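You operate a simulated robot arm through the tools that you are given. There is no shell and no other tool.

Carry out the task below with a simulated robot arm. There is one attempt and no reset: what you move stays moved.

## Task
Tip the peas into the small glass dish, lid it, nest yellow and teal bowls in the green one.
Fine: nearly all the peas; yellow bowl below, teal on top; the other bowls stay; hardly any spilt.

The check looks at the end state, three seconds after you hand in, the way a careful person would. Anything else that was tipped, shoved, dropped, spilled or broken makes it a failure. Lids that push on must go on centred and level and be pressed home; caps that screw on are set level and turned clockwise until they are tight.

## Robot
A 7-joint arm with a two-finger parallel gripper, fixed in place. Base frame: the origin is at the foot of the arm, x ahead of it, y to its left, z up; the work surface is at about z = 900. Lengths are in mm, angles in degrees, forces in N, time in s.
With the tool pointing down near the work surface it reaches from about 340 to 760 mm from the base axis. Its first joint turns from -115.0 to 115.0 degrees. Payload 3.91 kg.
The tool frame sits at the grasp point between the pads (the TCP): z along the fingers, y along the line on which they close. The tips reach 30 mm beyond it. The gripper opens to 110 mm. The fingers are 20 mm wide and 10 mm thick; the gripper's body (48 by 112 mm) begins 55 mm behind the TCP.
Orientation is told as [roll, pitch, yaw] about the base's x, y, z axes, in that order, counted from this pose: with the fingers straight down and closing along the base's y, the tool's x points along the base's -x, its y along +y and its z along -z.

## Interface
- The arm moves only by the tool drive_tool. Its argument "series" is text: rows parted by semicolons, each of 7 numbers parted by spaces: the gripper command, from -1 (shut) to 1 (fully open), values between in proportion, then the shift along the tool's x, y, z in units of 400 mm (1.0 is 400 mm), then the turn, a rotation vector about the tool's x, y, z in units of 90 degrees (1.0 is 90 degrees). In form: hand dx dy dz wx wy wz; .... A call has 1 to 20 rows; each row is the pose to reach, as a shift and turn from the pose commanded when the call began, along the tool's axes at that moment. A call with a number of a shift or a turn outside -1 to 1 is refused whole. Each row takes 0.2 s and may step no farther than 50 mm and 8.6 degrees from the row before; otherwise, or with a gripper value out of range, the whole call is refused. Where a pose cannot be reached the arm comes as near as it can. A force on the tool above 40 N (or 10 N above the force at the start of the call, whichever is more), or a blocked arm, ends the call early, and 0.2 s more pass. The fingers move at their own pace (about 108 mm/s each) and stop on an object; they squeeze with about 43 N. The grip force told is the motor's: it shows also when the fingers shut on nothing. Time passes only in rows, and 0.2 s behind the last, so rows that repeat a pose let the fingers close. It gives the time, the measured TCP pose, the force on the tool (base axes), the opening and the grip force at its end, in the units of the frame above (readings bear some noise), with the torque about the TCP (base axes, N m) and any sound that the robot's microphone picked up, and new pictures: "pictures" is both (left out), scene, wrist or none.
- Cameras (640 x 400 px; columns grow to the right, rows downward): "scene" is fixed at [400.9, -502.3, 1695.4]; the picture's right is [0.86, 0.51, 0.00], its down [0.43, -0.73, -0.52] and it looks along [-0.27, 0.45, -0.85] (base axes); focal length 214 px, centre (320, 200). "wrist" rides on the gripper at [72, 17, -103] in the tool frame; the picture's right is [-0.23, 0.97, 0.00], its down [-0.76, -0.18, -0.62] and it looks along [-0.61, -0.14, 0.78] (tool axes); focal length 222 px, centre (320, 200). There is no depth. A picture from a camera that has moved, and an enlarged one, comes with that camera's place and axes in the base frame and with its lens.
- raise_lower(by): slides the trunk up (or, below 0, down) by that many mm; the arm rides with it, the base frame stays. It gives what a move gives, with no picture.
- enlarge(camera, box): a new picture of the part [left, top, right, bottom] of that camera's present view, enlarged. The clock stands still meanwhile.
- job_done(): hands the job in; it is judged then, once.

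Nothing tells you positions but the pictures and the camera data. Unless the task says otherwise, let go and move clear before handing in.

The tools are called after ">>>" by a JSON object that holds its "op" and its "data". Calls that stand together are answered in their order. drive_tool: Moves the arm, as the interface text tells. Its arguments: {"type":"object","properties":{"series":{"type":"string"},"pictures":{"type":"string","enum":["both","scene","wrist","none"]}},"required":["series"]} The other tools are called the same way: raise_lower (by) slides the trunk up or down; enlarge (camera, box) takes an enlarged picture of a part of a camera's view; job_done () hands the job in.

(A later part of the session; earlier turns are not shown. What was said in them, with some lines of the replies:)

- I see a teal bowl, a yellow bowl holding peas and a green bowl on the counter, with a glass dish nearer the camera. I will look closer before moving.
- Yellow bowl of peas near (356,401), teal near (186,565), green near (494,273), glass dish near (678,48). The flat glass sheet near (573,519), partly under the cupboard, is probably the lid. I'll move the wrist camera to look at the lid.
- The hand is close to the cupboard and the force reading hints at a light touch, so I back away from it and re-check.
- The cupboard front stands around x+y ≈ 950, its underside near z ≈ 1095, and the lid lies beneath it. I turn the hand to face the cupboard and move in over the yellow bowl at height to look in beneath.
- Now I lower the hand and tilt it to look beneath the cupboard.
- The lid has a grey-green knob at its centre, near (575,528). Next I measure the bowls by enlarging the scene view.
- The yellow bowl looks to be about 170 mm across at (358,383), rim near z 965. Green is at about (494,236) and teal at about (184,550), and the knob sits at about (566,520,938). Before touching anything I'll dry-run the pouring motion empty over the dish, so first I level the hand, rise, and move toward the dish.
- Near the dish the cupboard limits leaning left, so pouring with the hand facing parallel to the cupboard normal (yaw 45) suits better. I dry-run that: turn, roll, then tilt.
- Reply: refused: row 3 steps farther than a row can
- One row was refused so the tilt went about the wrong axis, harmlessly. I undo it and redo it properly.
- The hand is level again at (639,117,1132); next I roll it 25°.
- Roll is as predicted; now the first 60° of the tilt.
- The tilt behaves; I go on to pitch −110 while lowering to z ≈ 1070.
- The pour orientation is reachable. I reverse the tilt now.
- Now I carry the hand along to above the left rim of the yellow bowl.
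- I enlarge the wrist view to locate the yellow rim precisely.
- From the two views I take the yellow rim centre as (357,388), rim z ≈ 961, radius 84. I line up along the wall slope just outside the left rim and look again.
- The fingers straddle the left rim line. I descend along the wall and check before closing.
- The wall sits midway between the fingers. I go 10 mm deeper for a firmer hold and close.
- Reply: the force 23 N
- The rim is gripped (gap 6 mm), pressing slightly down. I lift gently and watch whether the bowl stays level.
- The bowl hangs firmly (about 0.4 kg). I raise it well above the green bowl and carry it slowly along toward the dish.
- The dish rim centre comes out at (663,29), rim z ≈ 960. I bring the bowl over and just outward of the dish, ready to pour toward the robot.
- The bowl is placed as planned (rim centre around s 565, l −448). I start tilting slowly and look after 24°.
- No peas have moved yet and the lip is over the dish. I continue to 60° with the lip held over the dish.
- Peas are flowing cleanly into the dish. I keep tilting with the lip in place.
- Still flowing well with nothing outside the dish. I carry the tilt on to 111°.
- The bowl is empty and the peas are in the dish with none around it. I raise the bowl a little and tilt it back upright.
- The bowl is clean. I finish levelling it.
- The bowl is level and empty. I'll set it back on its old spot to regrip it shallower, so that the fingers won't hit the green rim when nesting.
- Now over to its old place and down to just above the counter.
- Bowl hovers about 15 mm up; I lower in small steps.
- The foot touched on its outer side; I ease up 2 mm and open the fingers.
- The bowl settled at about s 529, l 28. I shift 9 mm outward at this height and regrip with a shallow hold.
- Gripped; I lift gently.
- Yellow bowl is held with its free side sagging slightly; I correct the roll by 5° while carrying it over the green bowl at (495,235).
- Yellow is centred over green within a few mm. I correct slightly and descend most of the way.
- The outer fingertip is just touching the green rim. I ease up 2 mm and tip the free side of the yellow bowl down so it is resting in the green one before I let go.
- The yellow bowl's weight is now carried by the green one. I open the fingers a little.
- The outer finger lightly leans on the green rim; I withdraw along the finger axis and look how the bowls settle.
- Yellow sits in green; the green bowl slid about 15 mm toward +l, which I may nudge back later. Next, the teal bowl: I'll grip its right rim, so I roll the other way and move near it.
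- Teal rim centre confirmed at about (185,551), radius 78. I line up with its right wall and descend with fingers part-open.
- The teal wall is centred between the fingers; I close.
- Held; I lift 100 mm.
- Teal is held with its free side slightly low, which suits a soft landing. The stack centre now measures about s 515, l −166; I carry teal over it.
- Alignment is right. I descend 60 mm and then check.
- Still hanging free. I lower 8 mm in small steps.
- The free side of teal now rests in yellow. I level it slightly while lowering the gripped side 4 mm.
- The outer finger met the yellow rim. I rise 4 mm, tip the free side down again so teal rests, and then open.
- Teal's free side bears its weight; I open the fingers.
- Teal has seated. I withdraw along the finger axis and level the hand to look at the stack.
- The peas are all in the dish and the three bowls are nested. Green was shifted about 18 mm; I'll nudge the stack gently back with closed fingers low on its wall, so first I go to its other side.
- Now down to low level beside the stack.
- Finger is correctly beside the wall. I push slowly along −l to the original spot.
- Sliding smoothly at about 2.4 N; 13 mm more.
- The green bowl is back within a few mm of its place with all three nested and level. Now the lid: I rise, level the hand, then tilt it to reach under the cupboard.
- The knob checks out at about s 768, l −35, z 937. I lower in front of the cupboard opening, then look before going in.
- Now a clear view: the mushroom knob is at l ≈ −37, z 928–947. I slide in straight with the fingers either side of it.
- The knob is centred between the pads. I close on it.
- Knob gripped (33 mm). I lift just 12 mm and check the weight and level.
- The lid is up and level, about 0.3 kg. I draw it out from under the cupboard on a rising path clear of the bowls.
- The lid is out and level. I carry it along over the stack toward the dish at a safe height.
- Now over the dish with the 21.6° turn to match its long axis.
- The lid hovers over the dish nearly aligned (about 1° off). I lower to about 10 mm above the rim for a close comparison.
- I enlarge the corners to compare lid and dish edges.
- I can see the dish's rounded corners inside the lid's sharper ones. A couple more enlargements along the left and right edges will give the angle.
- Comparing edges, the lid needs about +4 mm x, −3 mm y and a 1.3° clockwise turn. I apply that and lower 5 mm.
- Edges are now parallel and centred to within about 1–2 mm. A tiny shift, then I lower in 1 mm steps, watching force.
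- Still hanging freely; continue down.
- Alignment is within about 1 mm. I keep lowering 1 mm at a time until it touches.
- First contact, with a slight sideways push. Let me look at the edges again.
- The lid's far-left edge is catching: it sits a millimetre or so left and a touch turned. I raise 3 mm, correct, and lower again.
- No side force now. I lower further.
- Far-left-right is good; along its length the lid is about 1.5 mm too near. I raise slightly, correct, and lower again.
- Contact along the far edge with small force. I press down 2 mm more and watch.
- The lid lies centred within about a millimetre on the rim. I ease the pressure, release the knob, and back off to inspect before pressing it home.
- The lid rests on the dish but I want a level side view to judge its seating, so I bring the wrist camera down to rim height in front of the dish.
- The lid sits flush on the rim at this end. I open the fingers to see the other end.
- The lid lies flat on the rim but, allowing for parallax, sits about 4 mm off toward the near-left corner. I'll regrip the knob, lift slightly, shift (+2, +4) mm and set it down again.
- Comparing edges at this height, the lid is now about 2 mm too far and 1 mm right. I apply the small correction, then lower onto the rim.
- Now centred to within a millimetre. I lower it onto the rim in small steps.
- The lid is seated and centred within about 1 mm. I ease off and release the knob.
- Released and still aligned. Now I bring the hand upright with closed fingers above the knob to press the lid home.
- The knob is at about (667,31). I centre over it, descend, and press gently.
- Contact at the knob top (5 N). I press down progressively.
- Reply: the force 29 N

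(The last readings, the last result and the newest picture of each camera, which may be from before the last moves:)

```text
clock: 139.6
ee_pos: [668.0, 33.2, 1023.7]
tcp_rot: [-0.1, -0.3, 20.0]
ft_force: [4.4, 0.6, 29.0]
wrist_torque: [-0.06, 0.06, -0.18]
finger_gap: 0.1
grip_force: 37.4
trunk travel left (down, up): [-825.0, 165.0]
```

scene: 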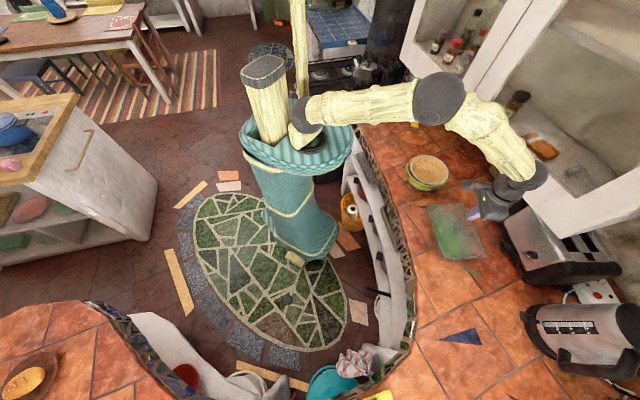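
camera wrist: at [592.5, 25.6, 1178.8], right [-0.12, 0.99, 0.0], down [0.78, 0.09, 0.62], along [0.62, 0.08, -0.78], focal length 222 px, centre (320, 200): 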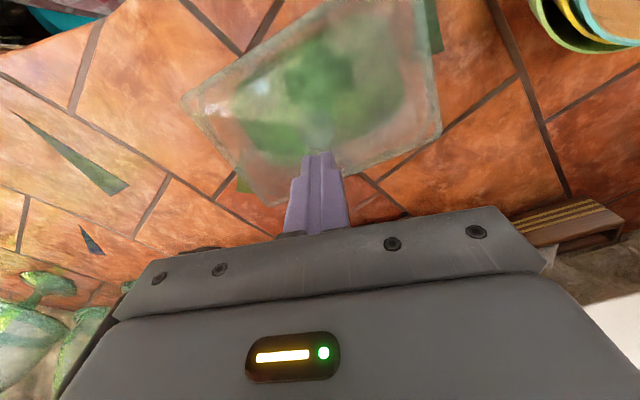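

Firm at 29 N with almost no travel. One slightly stronger press, then lift off.

>>> {"op": "drive_tool", "data": {"series": "-1 0 0 0.002 0 0 0; -1 0 0 0.002 0 0 0", "pictures": "none"}}

>>> {"op": "drive_tool", "data": {"series": "-1 0 0 -0.02 0 0 0; -1 0 0 -0.08 0 0 0; -1 0 0 -0.16 0 0 0; -1 0.05 0 -0.22 0 0 0; -1 0.15 0 -0.26 0 0 0; -1 0.25 0 -0.28 0 0 0; -1 0.25 0 -0.28 0 0 0", "pictures": "both"}}

>>> {"op": "enlarge", "data": {"camera": "scene", "box": [450, 196, 482, 216]}}

>>> {"op": "enlarge", "data": {"camera": "scene", "box": [428, 244, 460, 264]}}

>>> {"op": "enlarge", "data": {"camera": "wrist", "box": [160, 0, 560, 250]}}

```text
clock: 140.2
ee_pos: [667.7, 33.5, 1024.8]
tcp_rot: [-0.1, -0.6, 20.1]
ft_force: [9.8, -0.1, 37.1]
wrist_torque: [-0.12, 0.03, -0.09]
finger_gap: 0.0
grip_force: 38.0
trunk travel left (down, up): [-825.0, 165.0]
```

```text
clock: 141.8
ee_pos: [576.5, -0.5, 1130.0]
tcp_rot: [0.1, 0.0, 20.1]
ft_force: [0.3, -0.8, 0.1]
wrist_torque: [0.01, 0.01, 0.04]
finger_gap: 0.0
grip_force: 37.9
trunk travel left (down, up): [-825.0, 165.0]
camera wrist: at [503.3, -10.1, 1231.6], right [-0.12, 0.99, 0.0], down [0.78, 0.09, 0.62], along [0.62, 0.08, -0.78], focal length 222 px, centre (320, 200)
```

scene: 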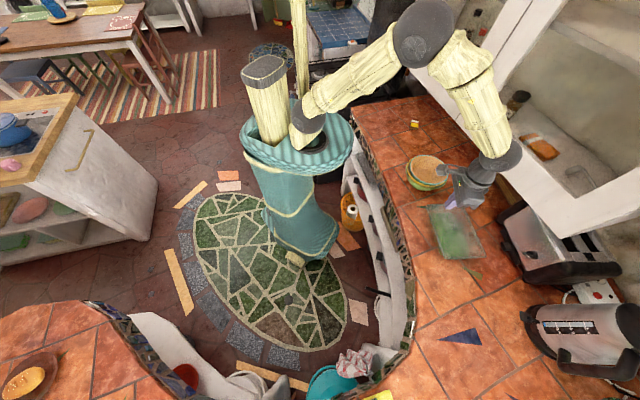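
wrist: 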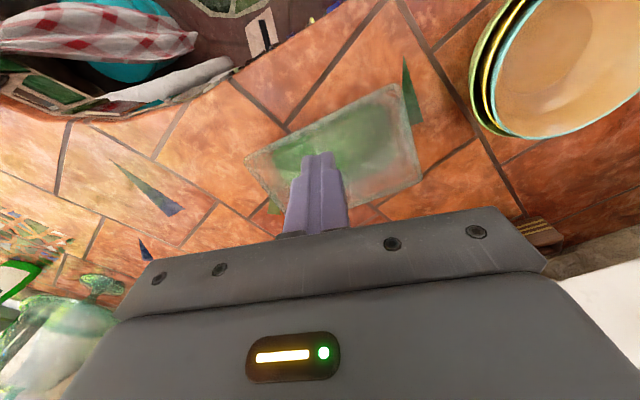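

```text
16.00 times, centred on (466, 206) of scene
camera zoom: at [400.9, -502.3, 1695.4], right [0.86, 0.51, 0.0], down [0.43, -0.73, -0.52], along [-0.27, 0.45, -0.85], focal length 3432 px, centre (-2016, 104)
```

zoom: 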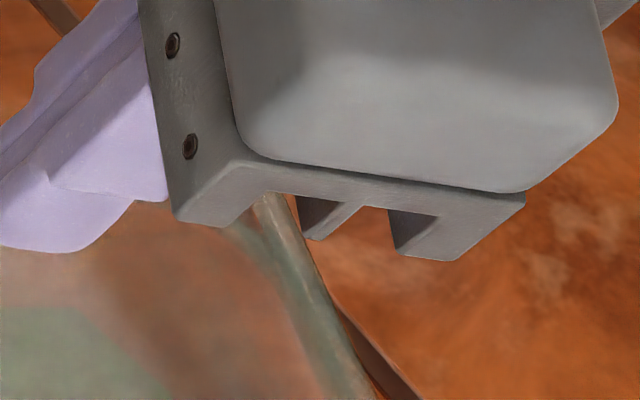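

```text
16.00 times, centred on (444, 254) of scene
camera zoom: at [400.9, -502.3, 1695.4], right [0.86, 0.51, 0.0], down [0.43, -0.73, -0.52], along [-0.27, 0.45, -0.85], focal length 3432 px, centre (-1664, -664)
```

zoom: 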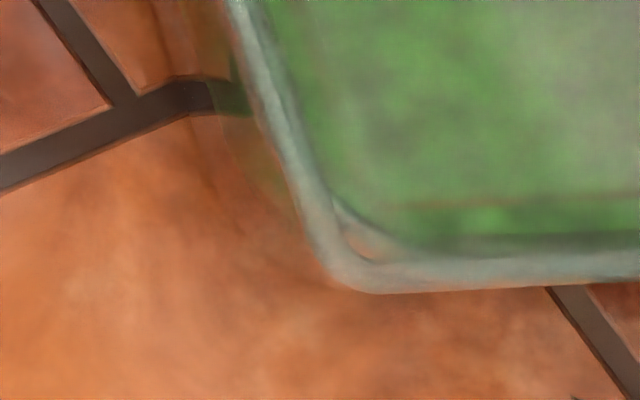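

```text
1.60 times, centred on (360, 125) of wrist
camera zoom: at [503.3, -10.1, 1231.6], right [-0.12, 0.99, 0.0], down [0.78, 0.09, 0.62], along [0.62, 0.08, -0.78], focal length 355 px, centre (256, 320)
```

zoom: 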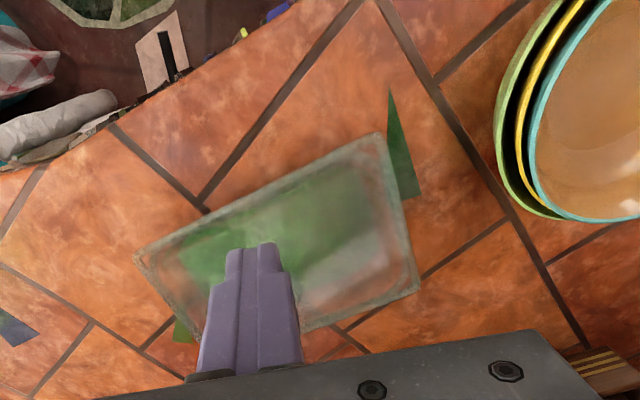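

I move clear and inspect everything.

>>> {"op": "drive_tool", "data": {"series": "-1 0.1 0 -0.04 0 0 0; -1 0.2 0 -0.08 0 0 0; -1 0.3 -0.02 -0.12 0 0 0; -1 0.35 -0.06 -0.16 0 0 0; -1 0.35 -0.06 -0.16 0 0 0", "pictures": "scene"}}

>>> {"op": "enlarge", "data": {"camera": "scene", "box": [416, 180, 506, 270]}}

>>> {"op": "enlarge", "data": {"camera": "scene", "box": [450, 196, 482, 216]}}

>>> {"op": "enlarge", "data": {"camera": "scene", "box": [420, 196, 452, 216]}}

>>> {"op": "enlarge", "data": {"camera": "scene", "box": [462, 244, 494, 264]}}

>>> {"op": "enlarge", "data": {"camera": "scene", "box": [360, 85, 460, 200]}}

```text
clock: 143.0
ee_pos: [450.1, -71.9, 1194.2]
tcp_rot: [0.0, 0.0, 20.1]
ft_force: [-0.6, 0.5, -0.7]
wrist_torque: [0.01, 0.02, 0.0]
finger_gap: 0.0
grip_force: 37.8
trunk travel left (down, up): [-825.0, 165.0]
```

scene: 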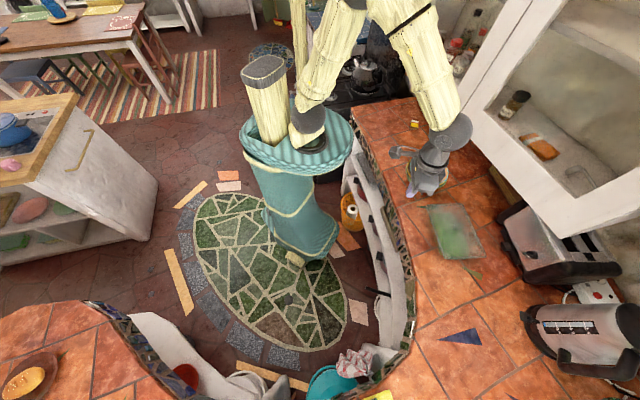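

```text
4.44 times, centred on (461, 225) of scene
camera zoom: at [400.9, -502.3, 1695.4], right [0.86, 0.51, 0.0], down [0.43, -0.73, -0.52], along [-0.27, 0.45, -0.85], focal length 953 px, centre (-307, 89)
```

zoom: 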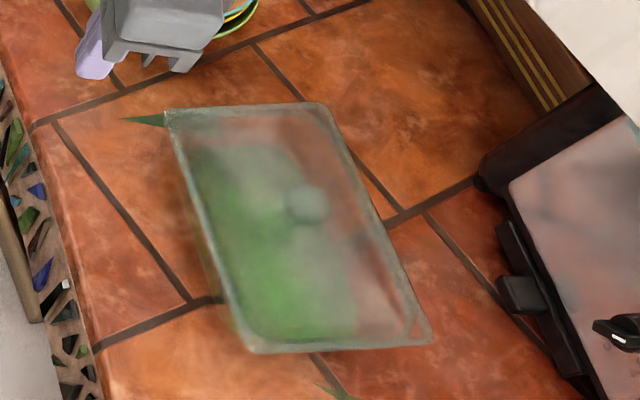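

```text
16.00 times, centred on (466, 206) of scene
camera zoom: at [400.9, -502.3, 1695.4], right [0.86, 0.51, 0.0], down [0.43, -0.73, -0.52], along [-0.27, 0.45, -0.85], focal length 3432 px, centre (-2016, 104)
```

zoom: 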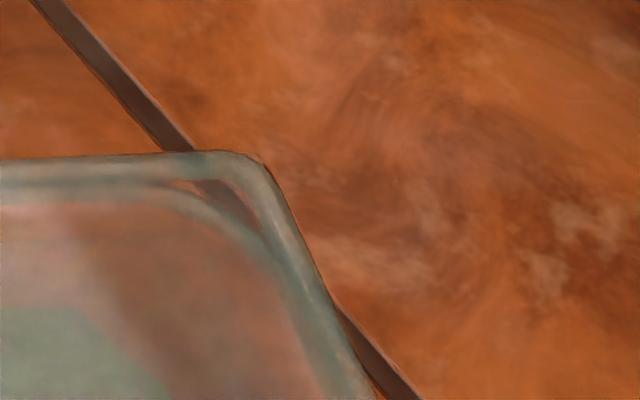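

```text
16.00 times, centred on (436, 206) of scene
camera zoom: at [400.9, -502.3, 1695.4], right [0.86, 0.51, 0.0], down [0.43, -0.73, -0.52], along [-0.27, 0.45, -0.85], focal length 3432 px, centre (-1536, 104)
```

zoom: 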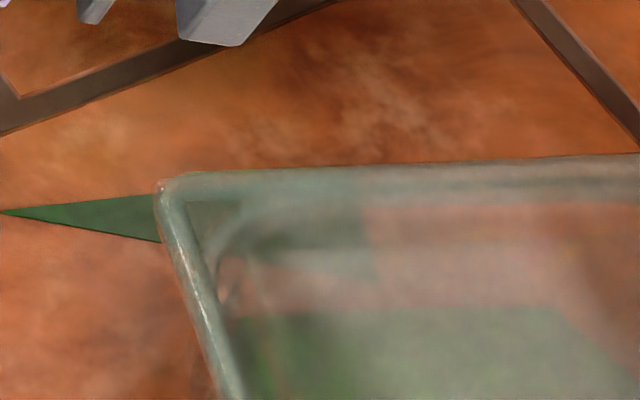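

```text
16.00 times, centred on (478, 254) of scene
camera zoom: at [400.9, -502.3, 1695.4], right [0.86, 0.51, 0.0], down [0.43, -0.73, -0.52], along [-0.27, 0.45, -0.85], focal length 3432 px, centre (-2208, -664)
```

zoom: 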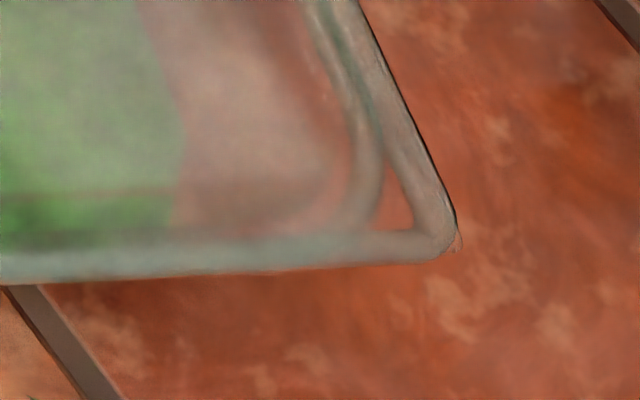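

```text
3.48 times, centred on (410, 142) of scene
camera zoom: at [400.9, -502.3, 1695.4], right [0.86, 0.51, 0.0], down [0.43, -0.73, -0.52], along [-0.27, 0.45, -0.85], focal length 746 px, centre (7, 400)
```

zoom: 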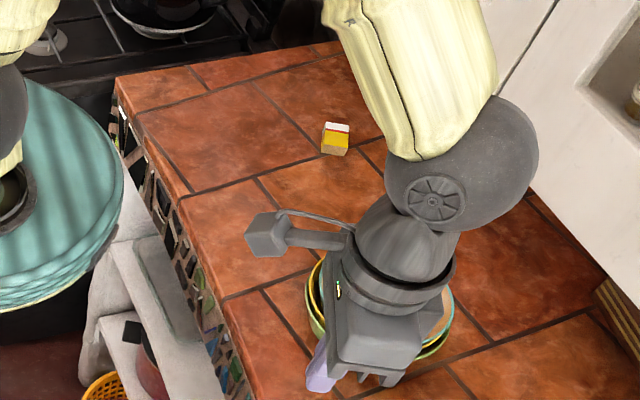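

The last press nudged the lid a few mm sideways. I'll look from the side at rim level to see how it sits before recentring.

>>> {"op": "drive_tool", "data": {"series": "-0.5 -0.02 -0.003 0.08 0 -0.08 0; 0 -0.04 -0.006 0.16 0 -0.16 0; 0.5 -0.06 -0.009 0.25 0 -0.25 0; 1 -0.08 -0.012 0.34 0 -0.34 0; 1 -0.1 -0.015 0.43 0 -0.43 0; 1 -0.12 -0.017 0.51 0 -0.52 0; 1 -0.1395 -0.019 0.585 0 -0.611 0; 1 -0.1395 -0.019 0.585 0 -0.611 0", "pictures": "wrist"}}

>>> {"op": "enlarge", "data": {"camera": "wrist", "box": [240, 100, 400, 200]}}

>>> {"op": "enlarge", "data": {"camera": "wrist", "box": [250, 140, 310, 178]}}

>>> {"op": "enlarge", "data": {"camera": "wrist", "box": [400, 110, 470, 154]}}

```text
clock: 144.8
ee_pos: [505.2, -59.7, 961.2]
tcp_rot: [0.2, -55.2, 20.0]
ft_force: [-0.3, -0.7, 0.2]
wrist_torque: [0.03, 0.0, 0.01]
finger_gap: 110.0
grip_force: 0.0
trunk travel left (down, up): [-825.0, 165.0]
camera wrist: at [380.7, -87.9, 958.9], right [-0.21, 0.96, 0.19], down [-0.01, -0.2, 0.98], along [0.98, 0.21, 0.05], focal length 222 px, centre (320, 200)
```

wrist: 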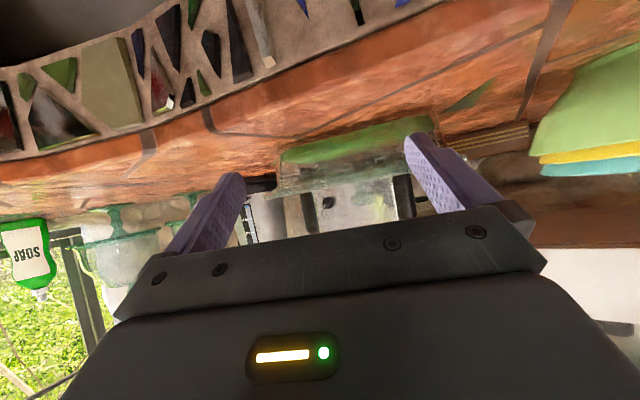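

```text
4.00 times, centred on (320, 150) of wrist
camera zoom: at [380.7, -87.9, 958.9], right [-0.21, 0.96, 0.19], down [-0.01, -0.2, 0.98], along [0.98, 0.21, 0.05], focal length 888 px, centre (320, 400)
```

zoom: 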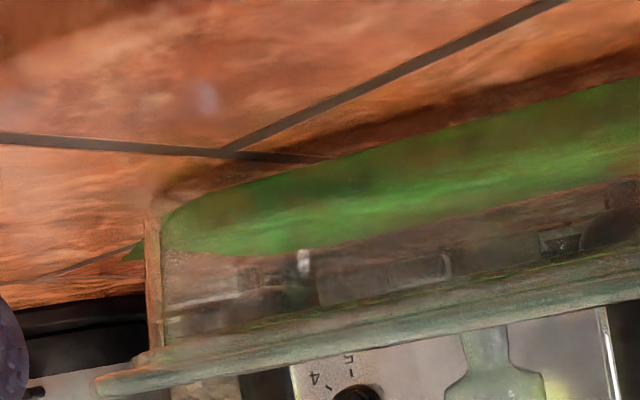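

```text
10.53 times, centred on (280, 159) of wrist
camera zoom: at [380.7, -87.9, 958.9], right [-0.21, 0.96, 0.19], down [-0.01, -0.2, 0.98], along [0.98, 0.21, 0.05], focal length 2338 px, centre (741, 632)
```

zoom: 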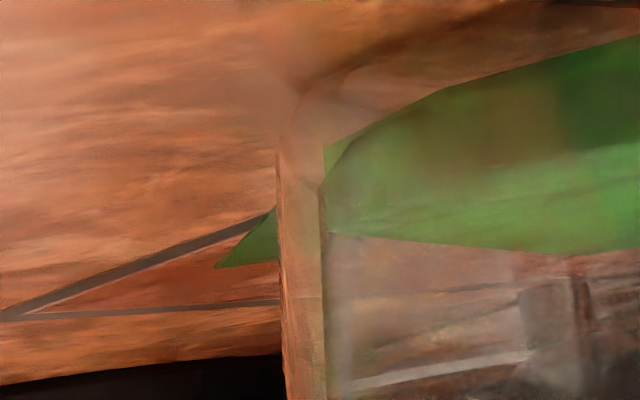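

```text
9.09 times, centred on (435, 132) of wrist
camera zoom: at [380.7, -87.9, 958.9], right [-0.21, 0.96, 0.19], down [-0.01, -0.2, 0.98], along [0.98, 0.21, 0.05], focal length 2019 px, centre (-726, 818)
```

zoom: 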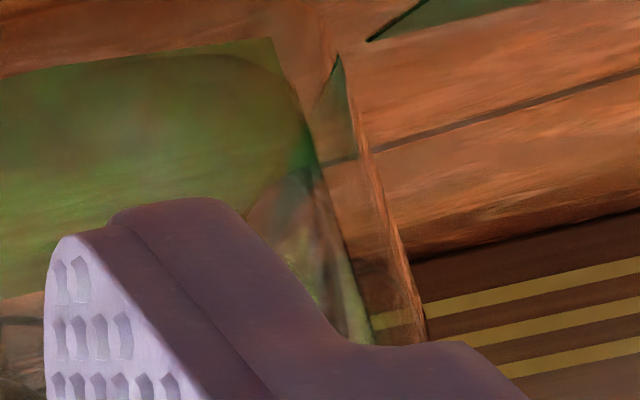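

>>> {"op": "enlarge", "data": {"camera": "wrist", "box": [258, 176, 318, 214]}}

>>> {"op": "enlarge", "data": {"camera": "wrist", "box": [310, 160, 370, 198]}}

>>> {"op": "enlarge", "data": {"camera": "wrist", "box": [350, 150, 410, 188]}}

```text
10.53 times, centred on (288, 195) of wrist
camera zoom: at [380.7, -87.9, 958.9], right [-0.21, 0.96, 0.19], down [-0.01, -0.2, 0.98], along [0.98, 0.21, 0.05], focal length 2338 px, centre (657, 253)
```

zoom: 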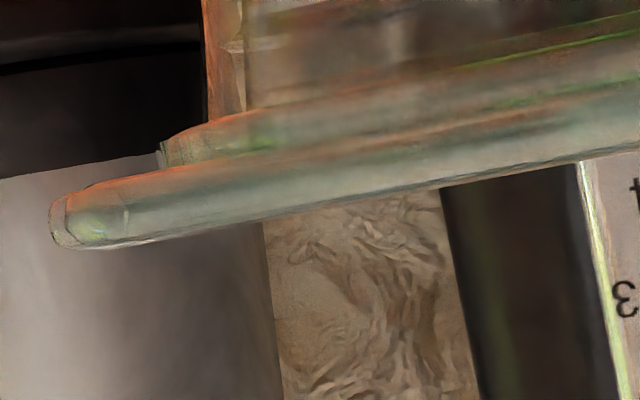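

```text
10.53 times, centred on (340, 179) of wrist
camera zoom: at [380.7, -87.9, 958.9], right [-0.21, 0.96, 0.19], down [-0.01, -0.2, 0.98], along [0.98, 0.21, 0.05], focal length 2338 px, centre (110, 421)
```

zoom: 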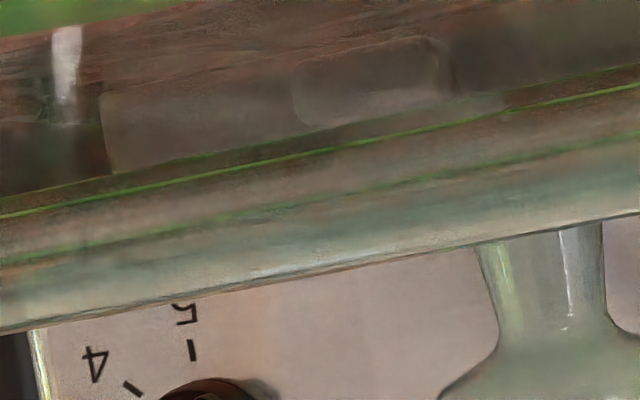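

```text
10.53 times, centred on (380, 169) of wrist
camera zoom: at [380.7, -87.9, 958.9], right [-0.21, 0.96, 0.19], down [-0.01, -0.2, 0.98], along [0.98, 0.21, 0.05], focal length 2338 px, centre (-312, 526)
```

zoom: 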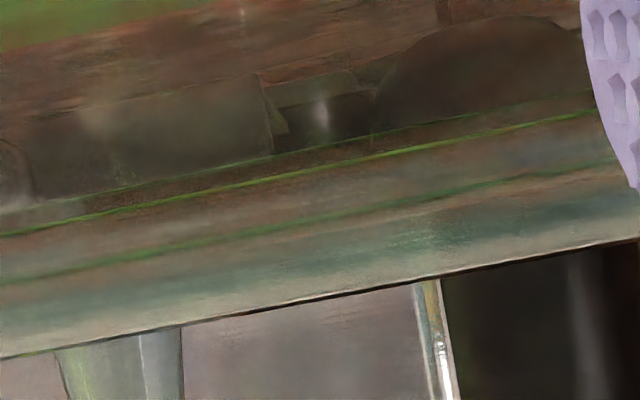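

From the side the lid plate sits flush on the rim along its length and is centred within about 1 mm. I retreat and check the whole scene.

>>> {"op": "drive_tool", "data": {"series": "1 -0.1 0 -0.07 0 0 0; 1 -0.2 0 -0.14 0 0.08 0; 1 -0.3 0 -0.21 0 0.16 0; 1 -0.4 0 -0.28 0 0.24 0; 0.5 -0.5 0 -0.35 0 0.32 0; 0 -0.58 -0.05 -0.42 0 0.4 0; 0 -0.64 -0.12 -0.48 0 0.48 0; 0 -0.64 -0.12 -0.48 0 0.48 0", "pictures": "both"}}

>>> {"op": "enlarge", "data": {"camera": "scene", "box": [340, 90, 480, 200]}}

>>> {"op": "enlarge", "data": {"camera": "scene", "box": [400, 180, 520, 280]}}

>>> {"op": "enlarge", "data": {"camera": "scene", "box": [400, 150, 448, 195]}}

```text
clock: 146.6
ee_pos: [512.0, -108.7, 1280.8]
tcp_rot: [0.1, -11.9, 20.1]
ft_force: [0.6, -0.1, 0.4]
wrist_torque: [-0.04, 0.0, -0.03]
finger_gap: 54.9
grip_force: 0.0
trunk travel left (down, up): [-825.0, 165.0]
camera wrist: at [419.0, -125.9, 1365.1], right [-0.13, 0.99, 0.05], down [0.64, 0.04, 0.77], along [0.76, 0.13, -0.64], focal length 222 px, centre (320, 200)
```

scene: 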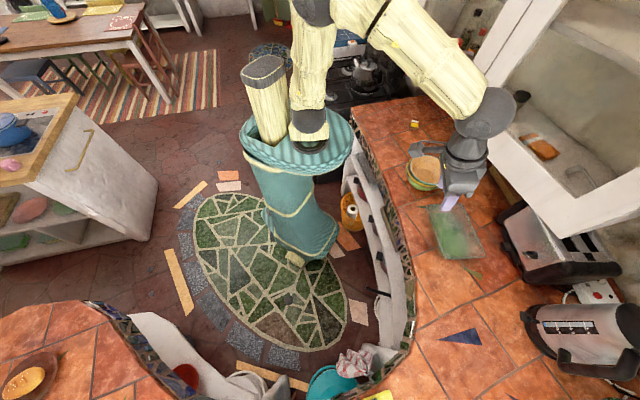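
wrist: 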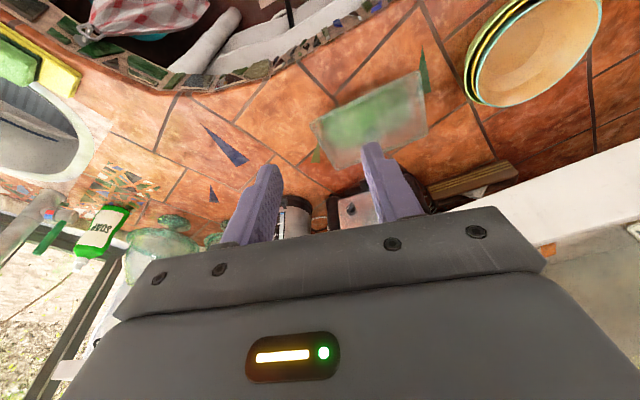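

```text
3.64 times, centred on (410, 145) of scene
camera zoom: at [400.9, -502.3, 1695.4], right [0.86, 0.51, 0.0], down [0.43, -0.73, -0.52], along [-0.27, 0.45, -0.85], focal length 780 px, centre (-7, 400)
```

zoom: 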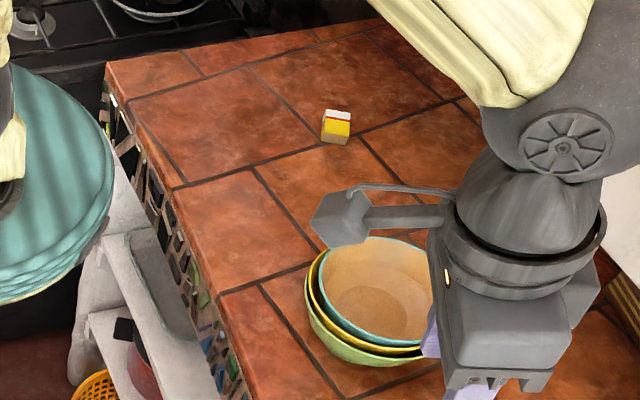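

```text
4.00 times, centred on (460, 230) of scene
camera zoom: at [400.9, -502.3, 1695.4], right [0.86, 0.51, 0.0], down [0.43, -0.73, -0.52], along [-0.27, 0.45, -0.85], focal length 858 px, centre (-240, 80)
```

zoom: 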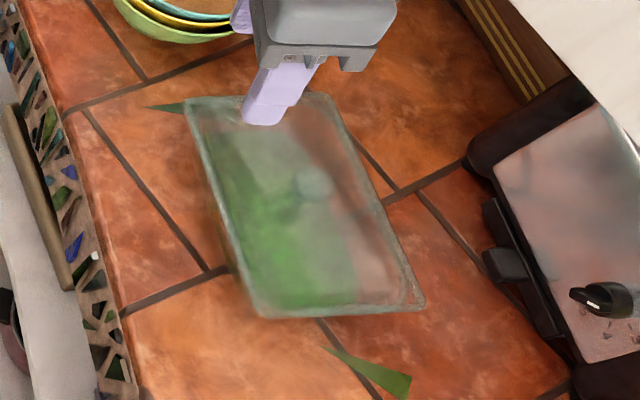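

```text
8.89 times, centred on (424, 172) of scene
camera zoom: at [400.9, -502.3, 1695.4], right [0.86, 0.51, 0.0], down [0.43, -0.73, -0.52], along [-0.27, 0.45, -0.85], focal length 1906 px, centre (-604, 444)
```

zoom: 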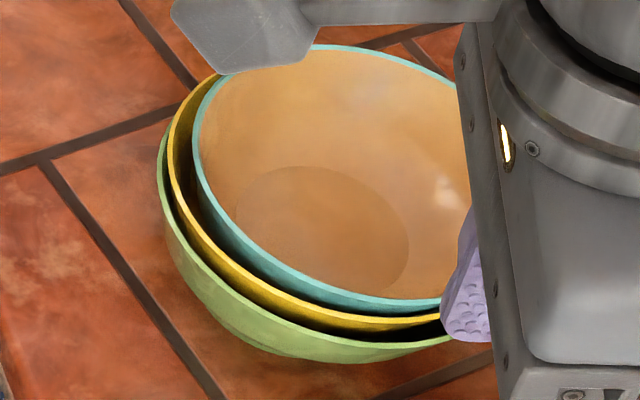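

The peas are in the lidded dish and the yellow and teal bowls are nested in the green one. Nothing is spilled and the hand is clear, so I hand in.

>>> {"op": "job_done", "data": {}}

```text
The job is handed in.
```

The job is handed in, and nothing I could see in the last pictures was left undone.

- **Peas:** they went into the glass dish in one pour. The yellow bowl came up looking empty, and I saw no peas on the counter.
- **Lid:** it took two settings to centre. It now sits flat on the rim, centred within about 1–2 mm. I pressed it down with up to 37 N, which slid it about 2 mm sideways but left it centred within that margin.
- **Bowls:** yellow is in green and teal is on top, all level. Teal sits a few millimetres off centre.
- **Green bowl:** letting go of the yellow bowl slid green about 18 mm. I nudged it back, and it now stands within about 6 mm of where it started.
- **Cupboard:** early on the hand may have lightly touched the cupboard front. Nothing appeared to move.
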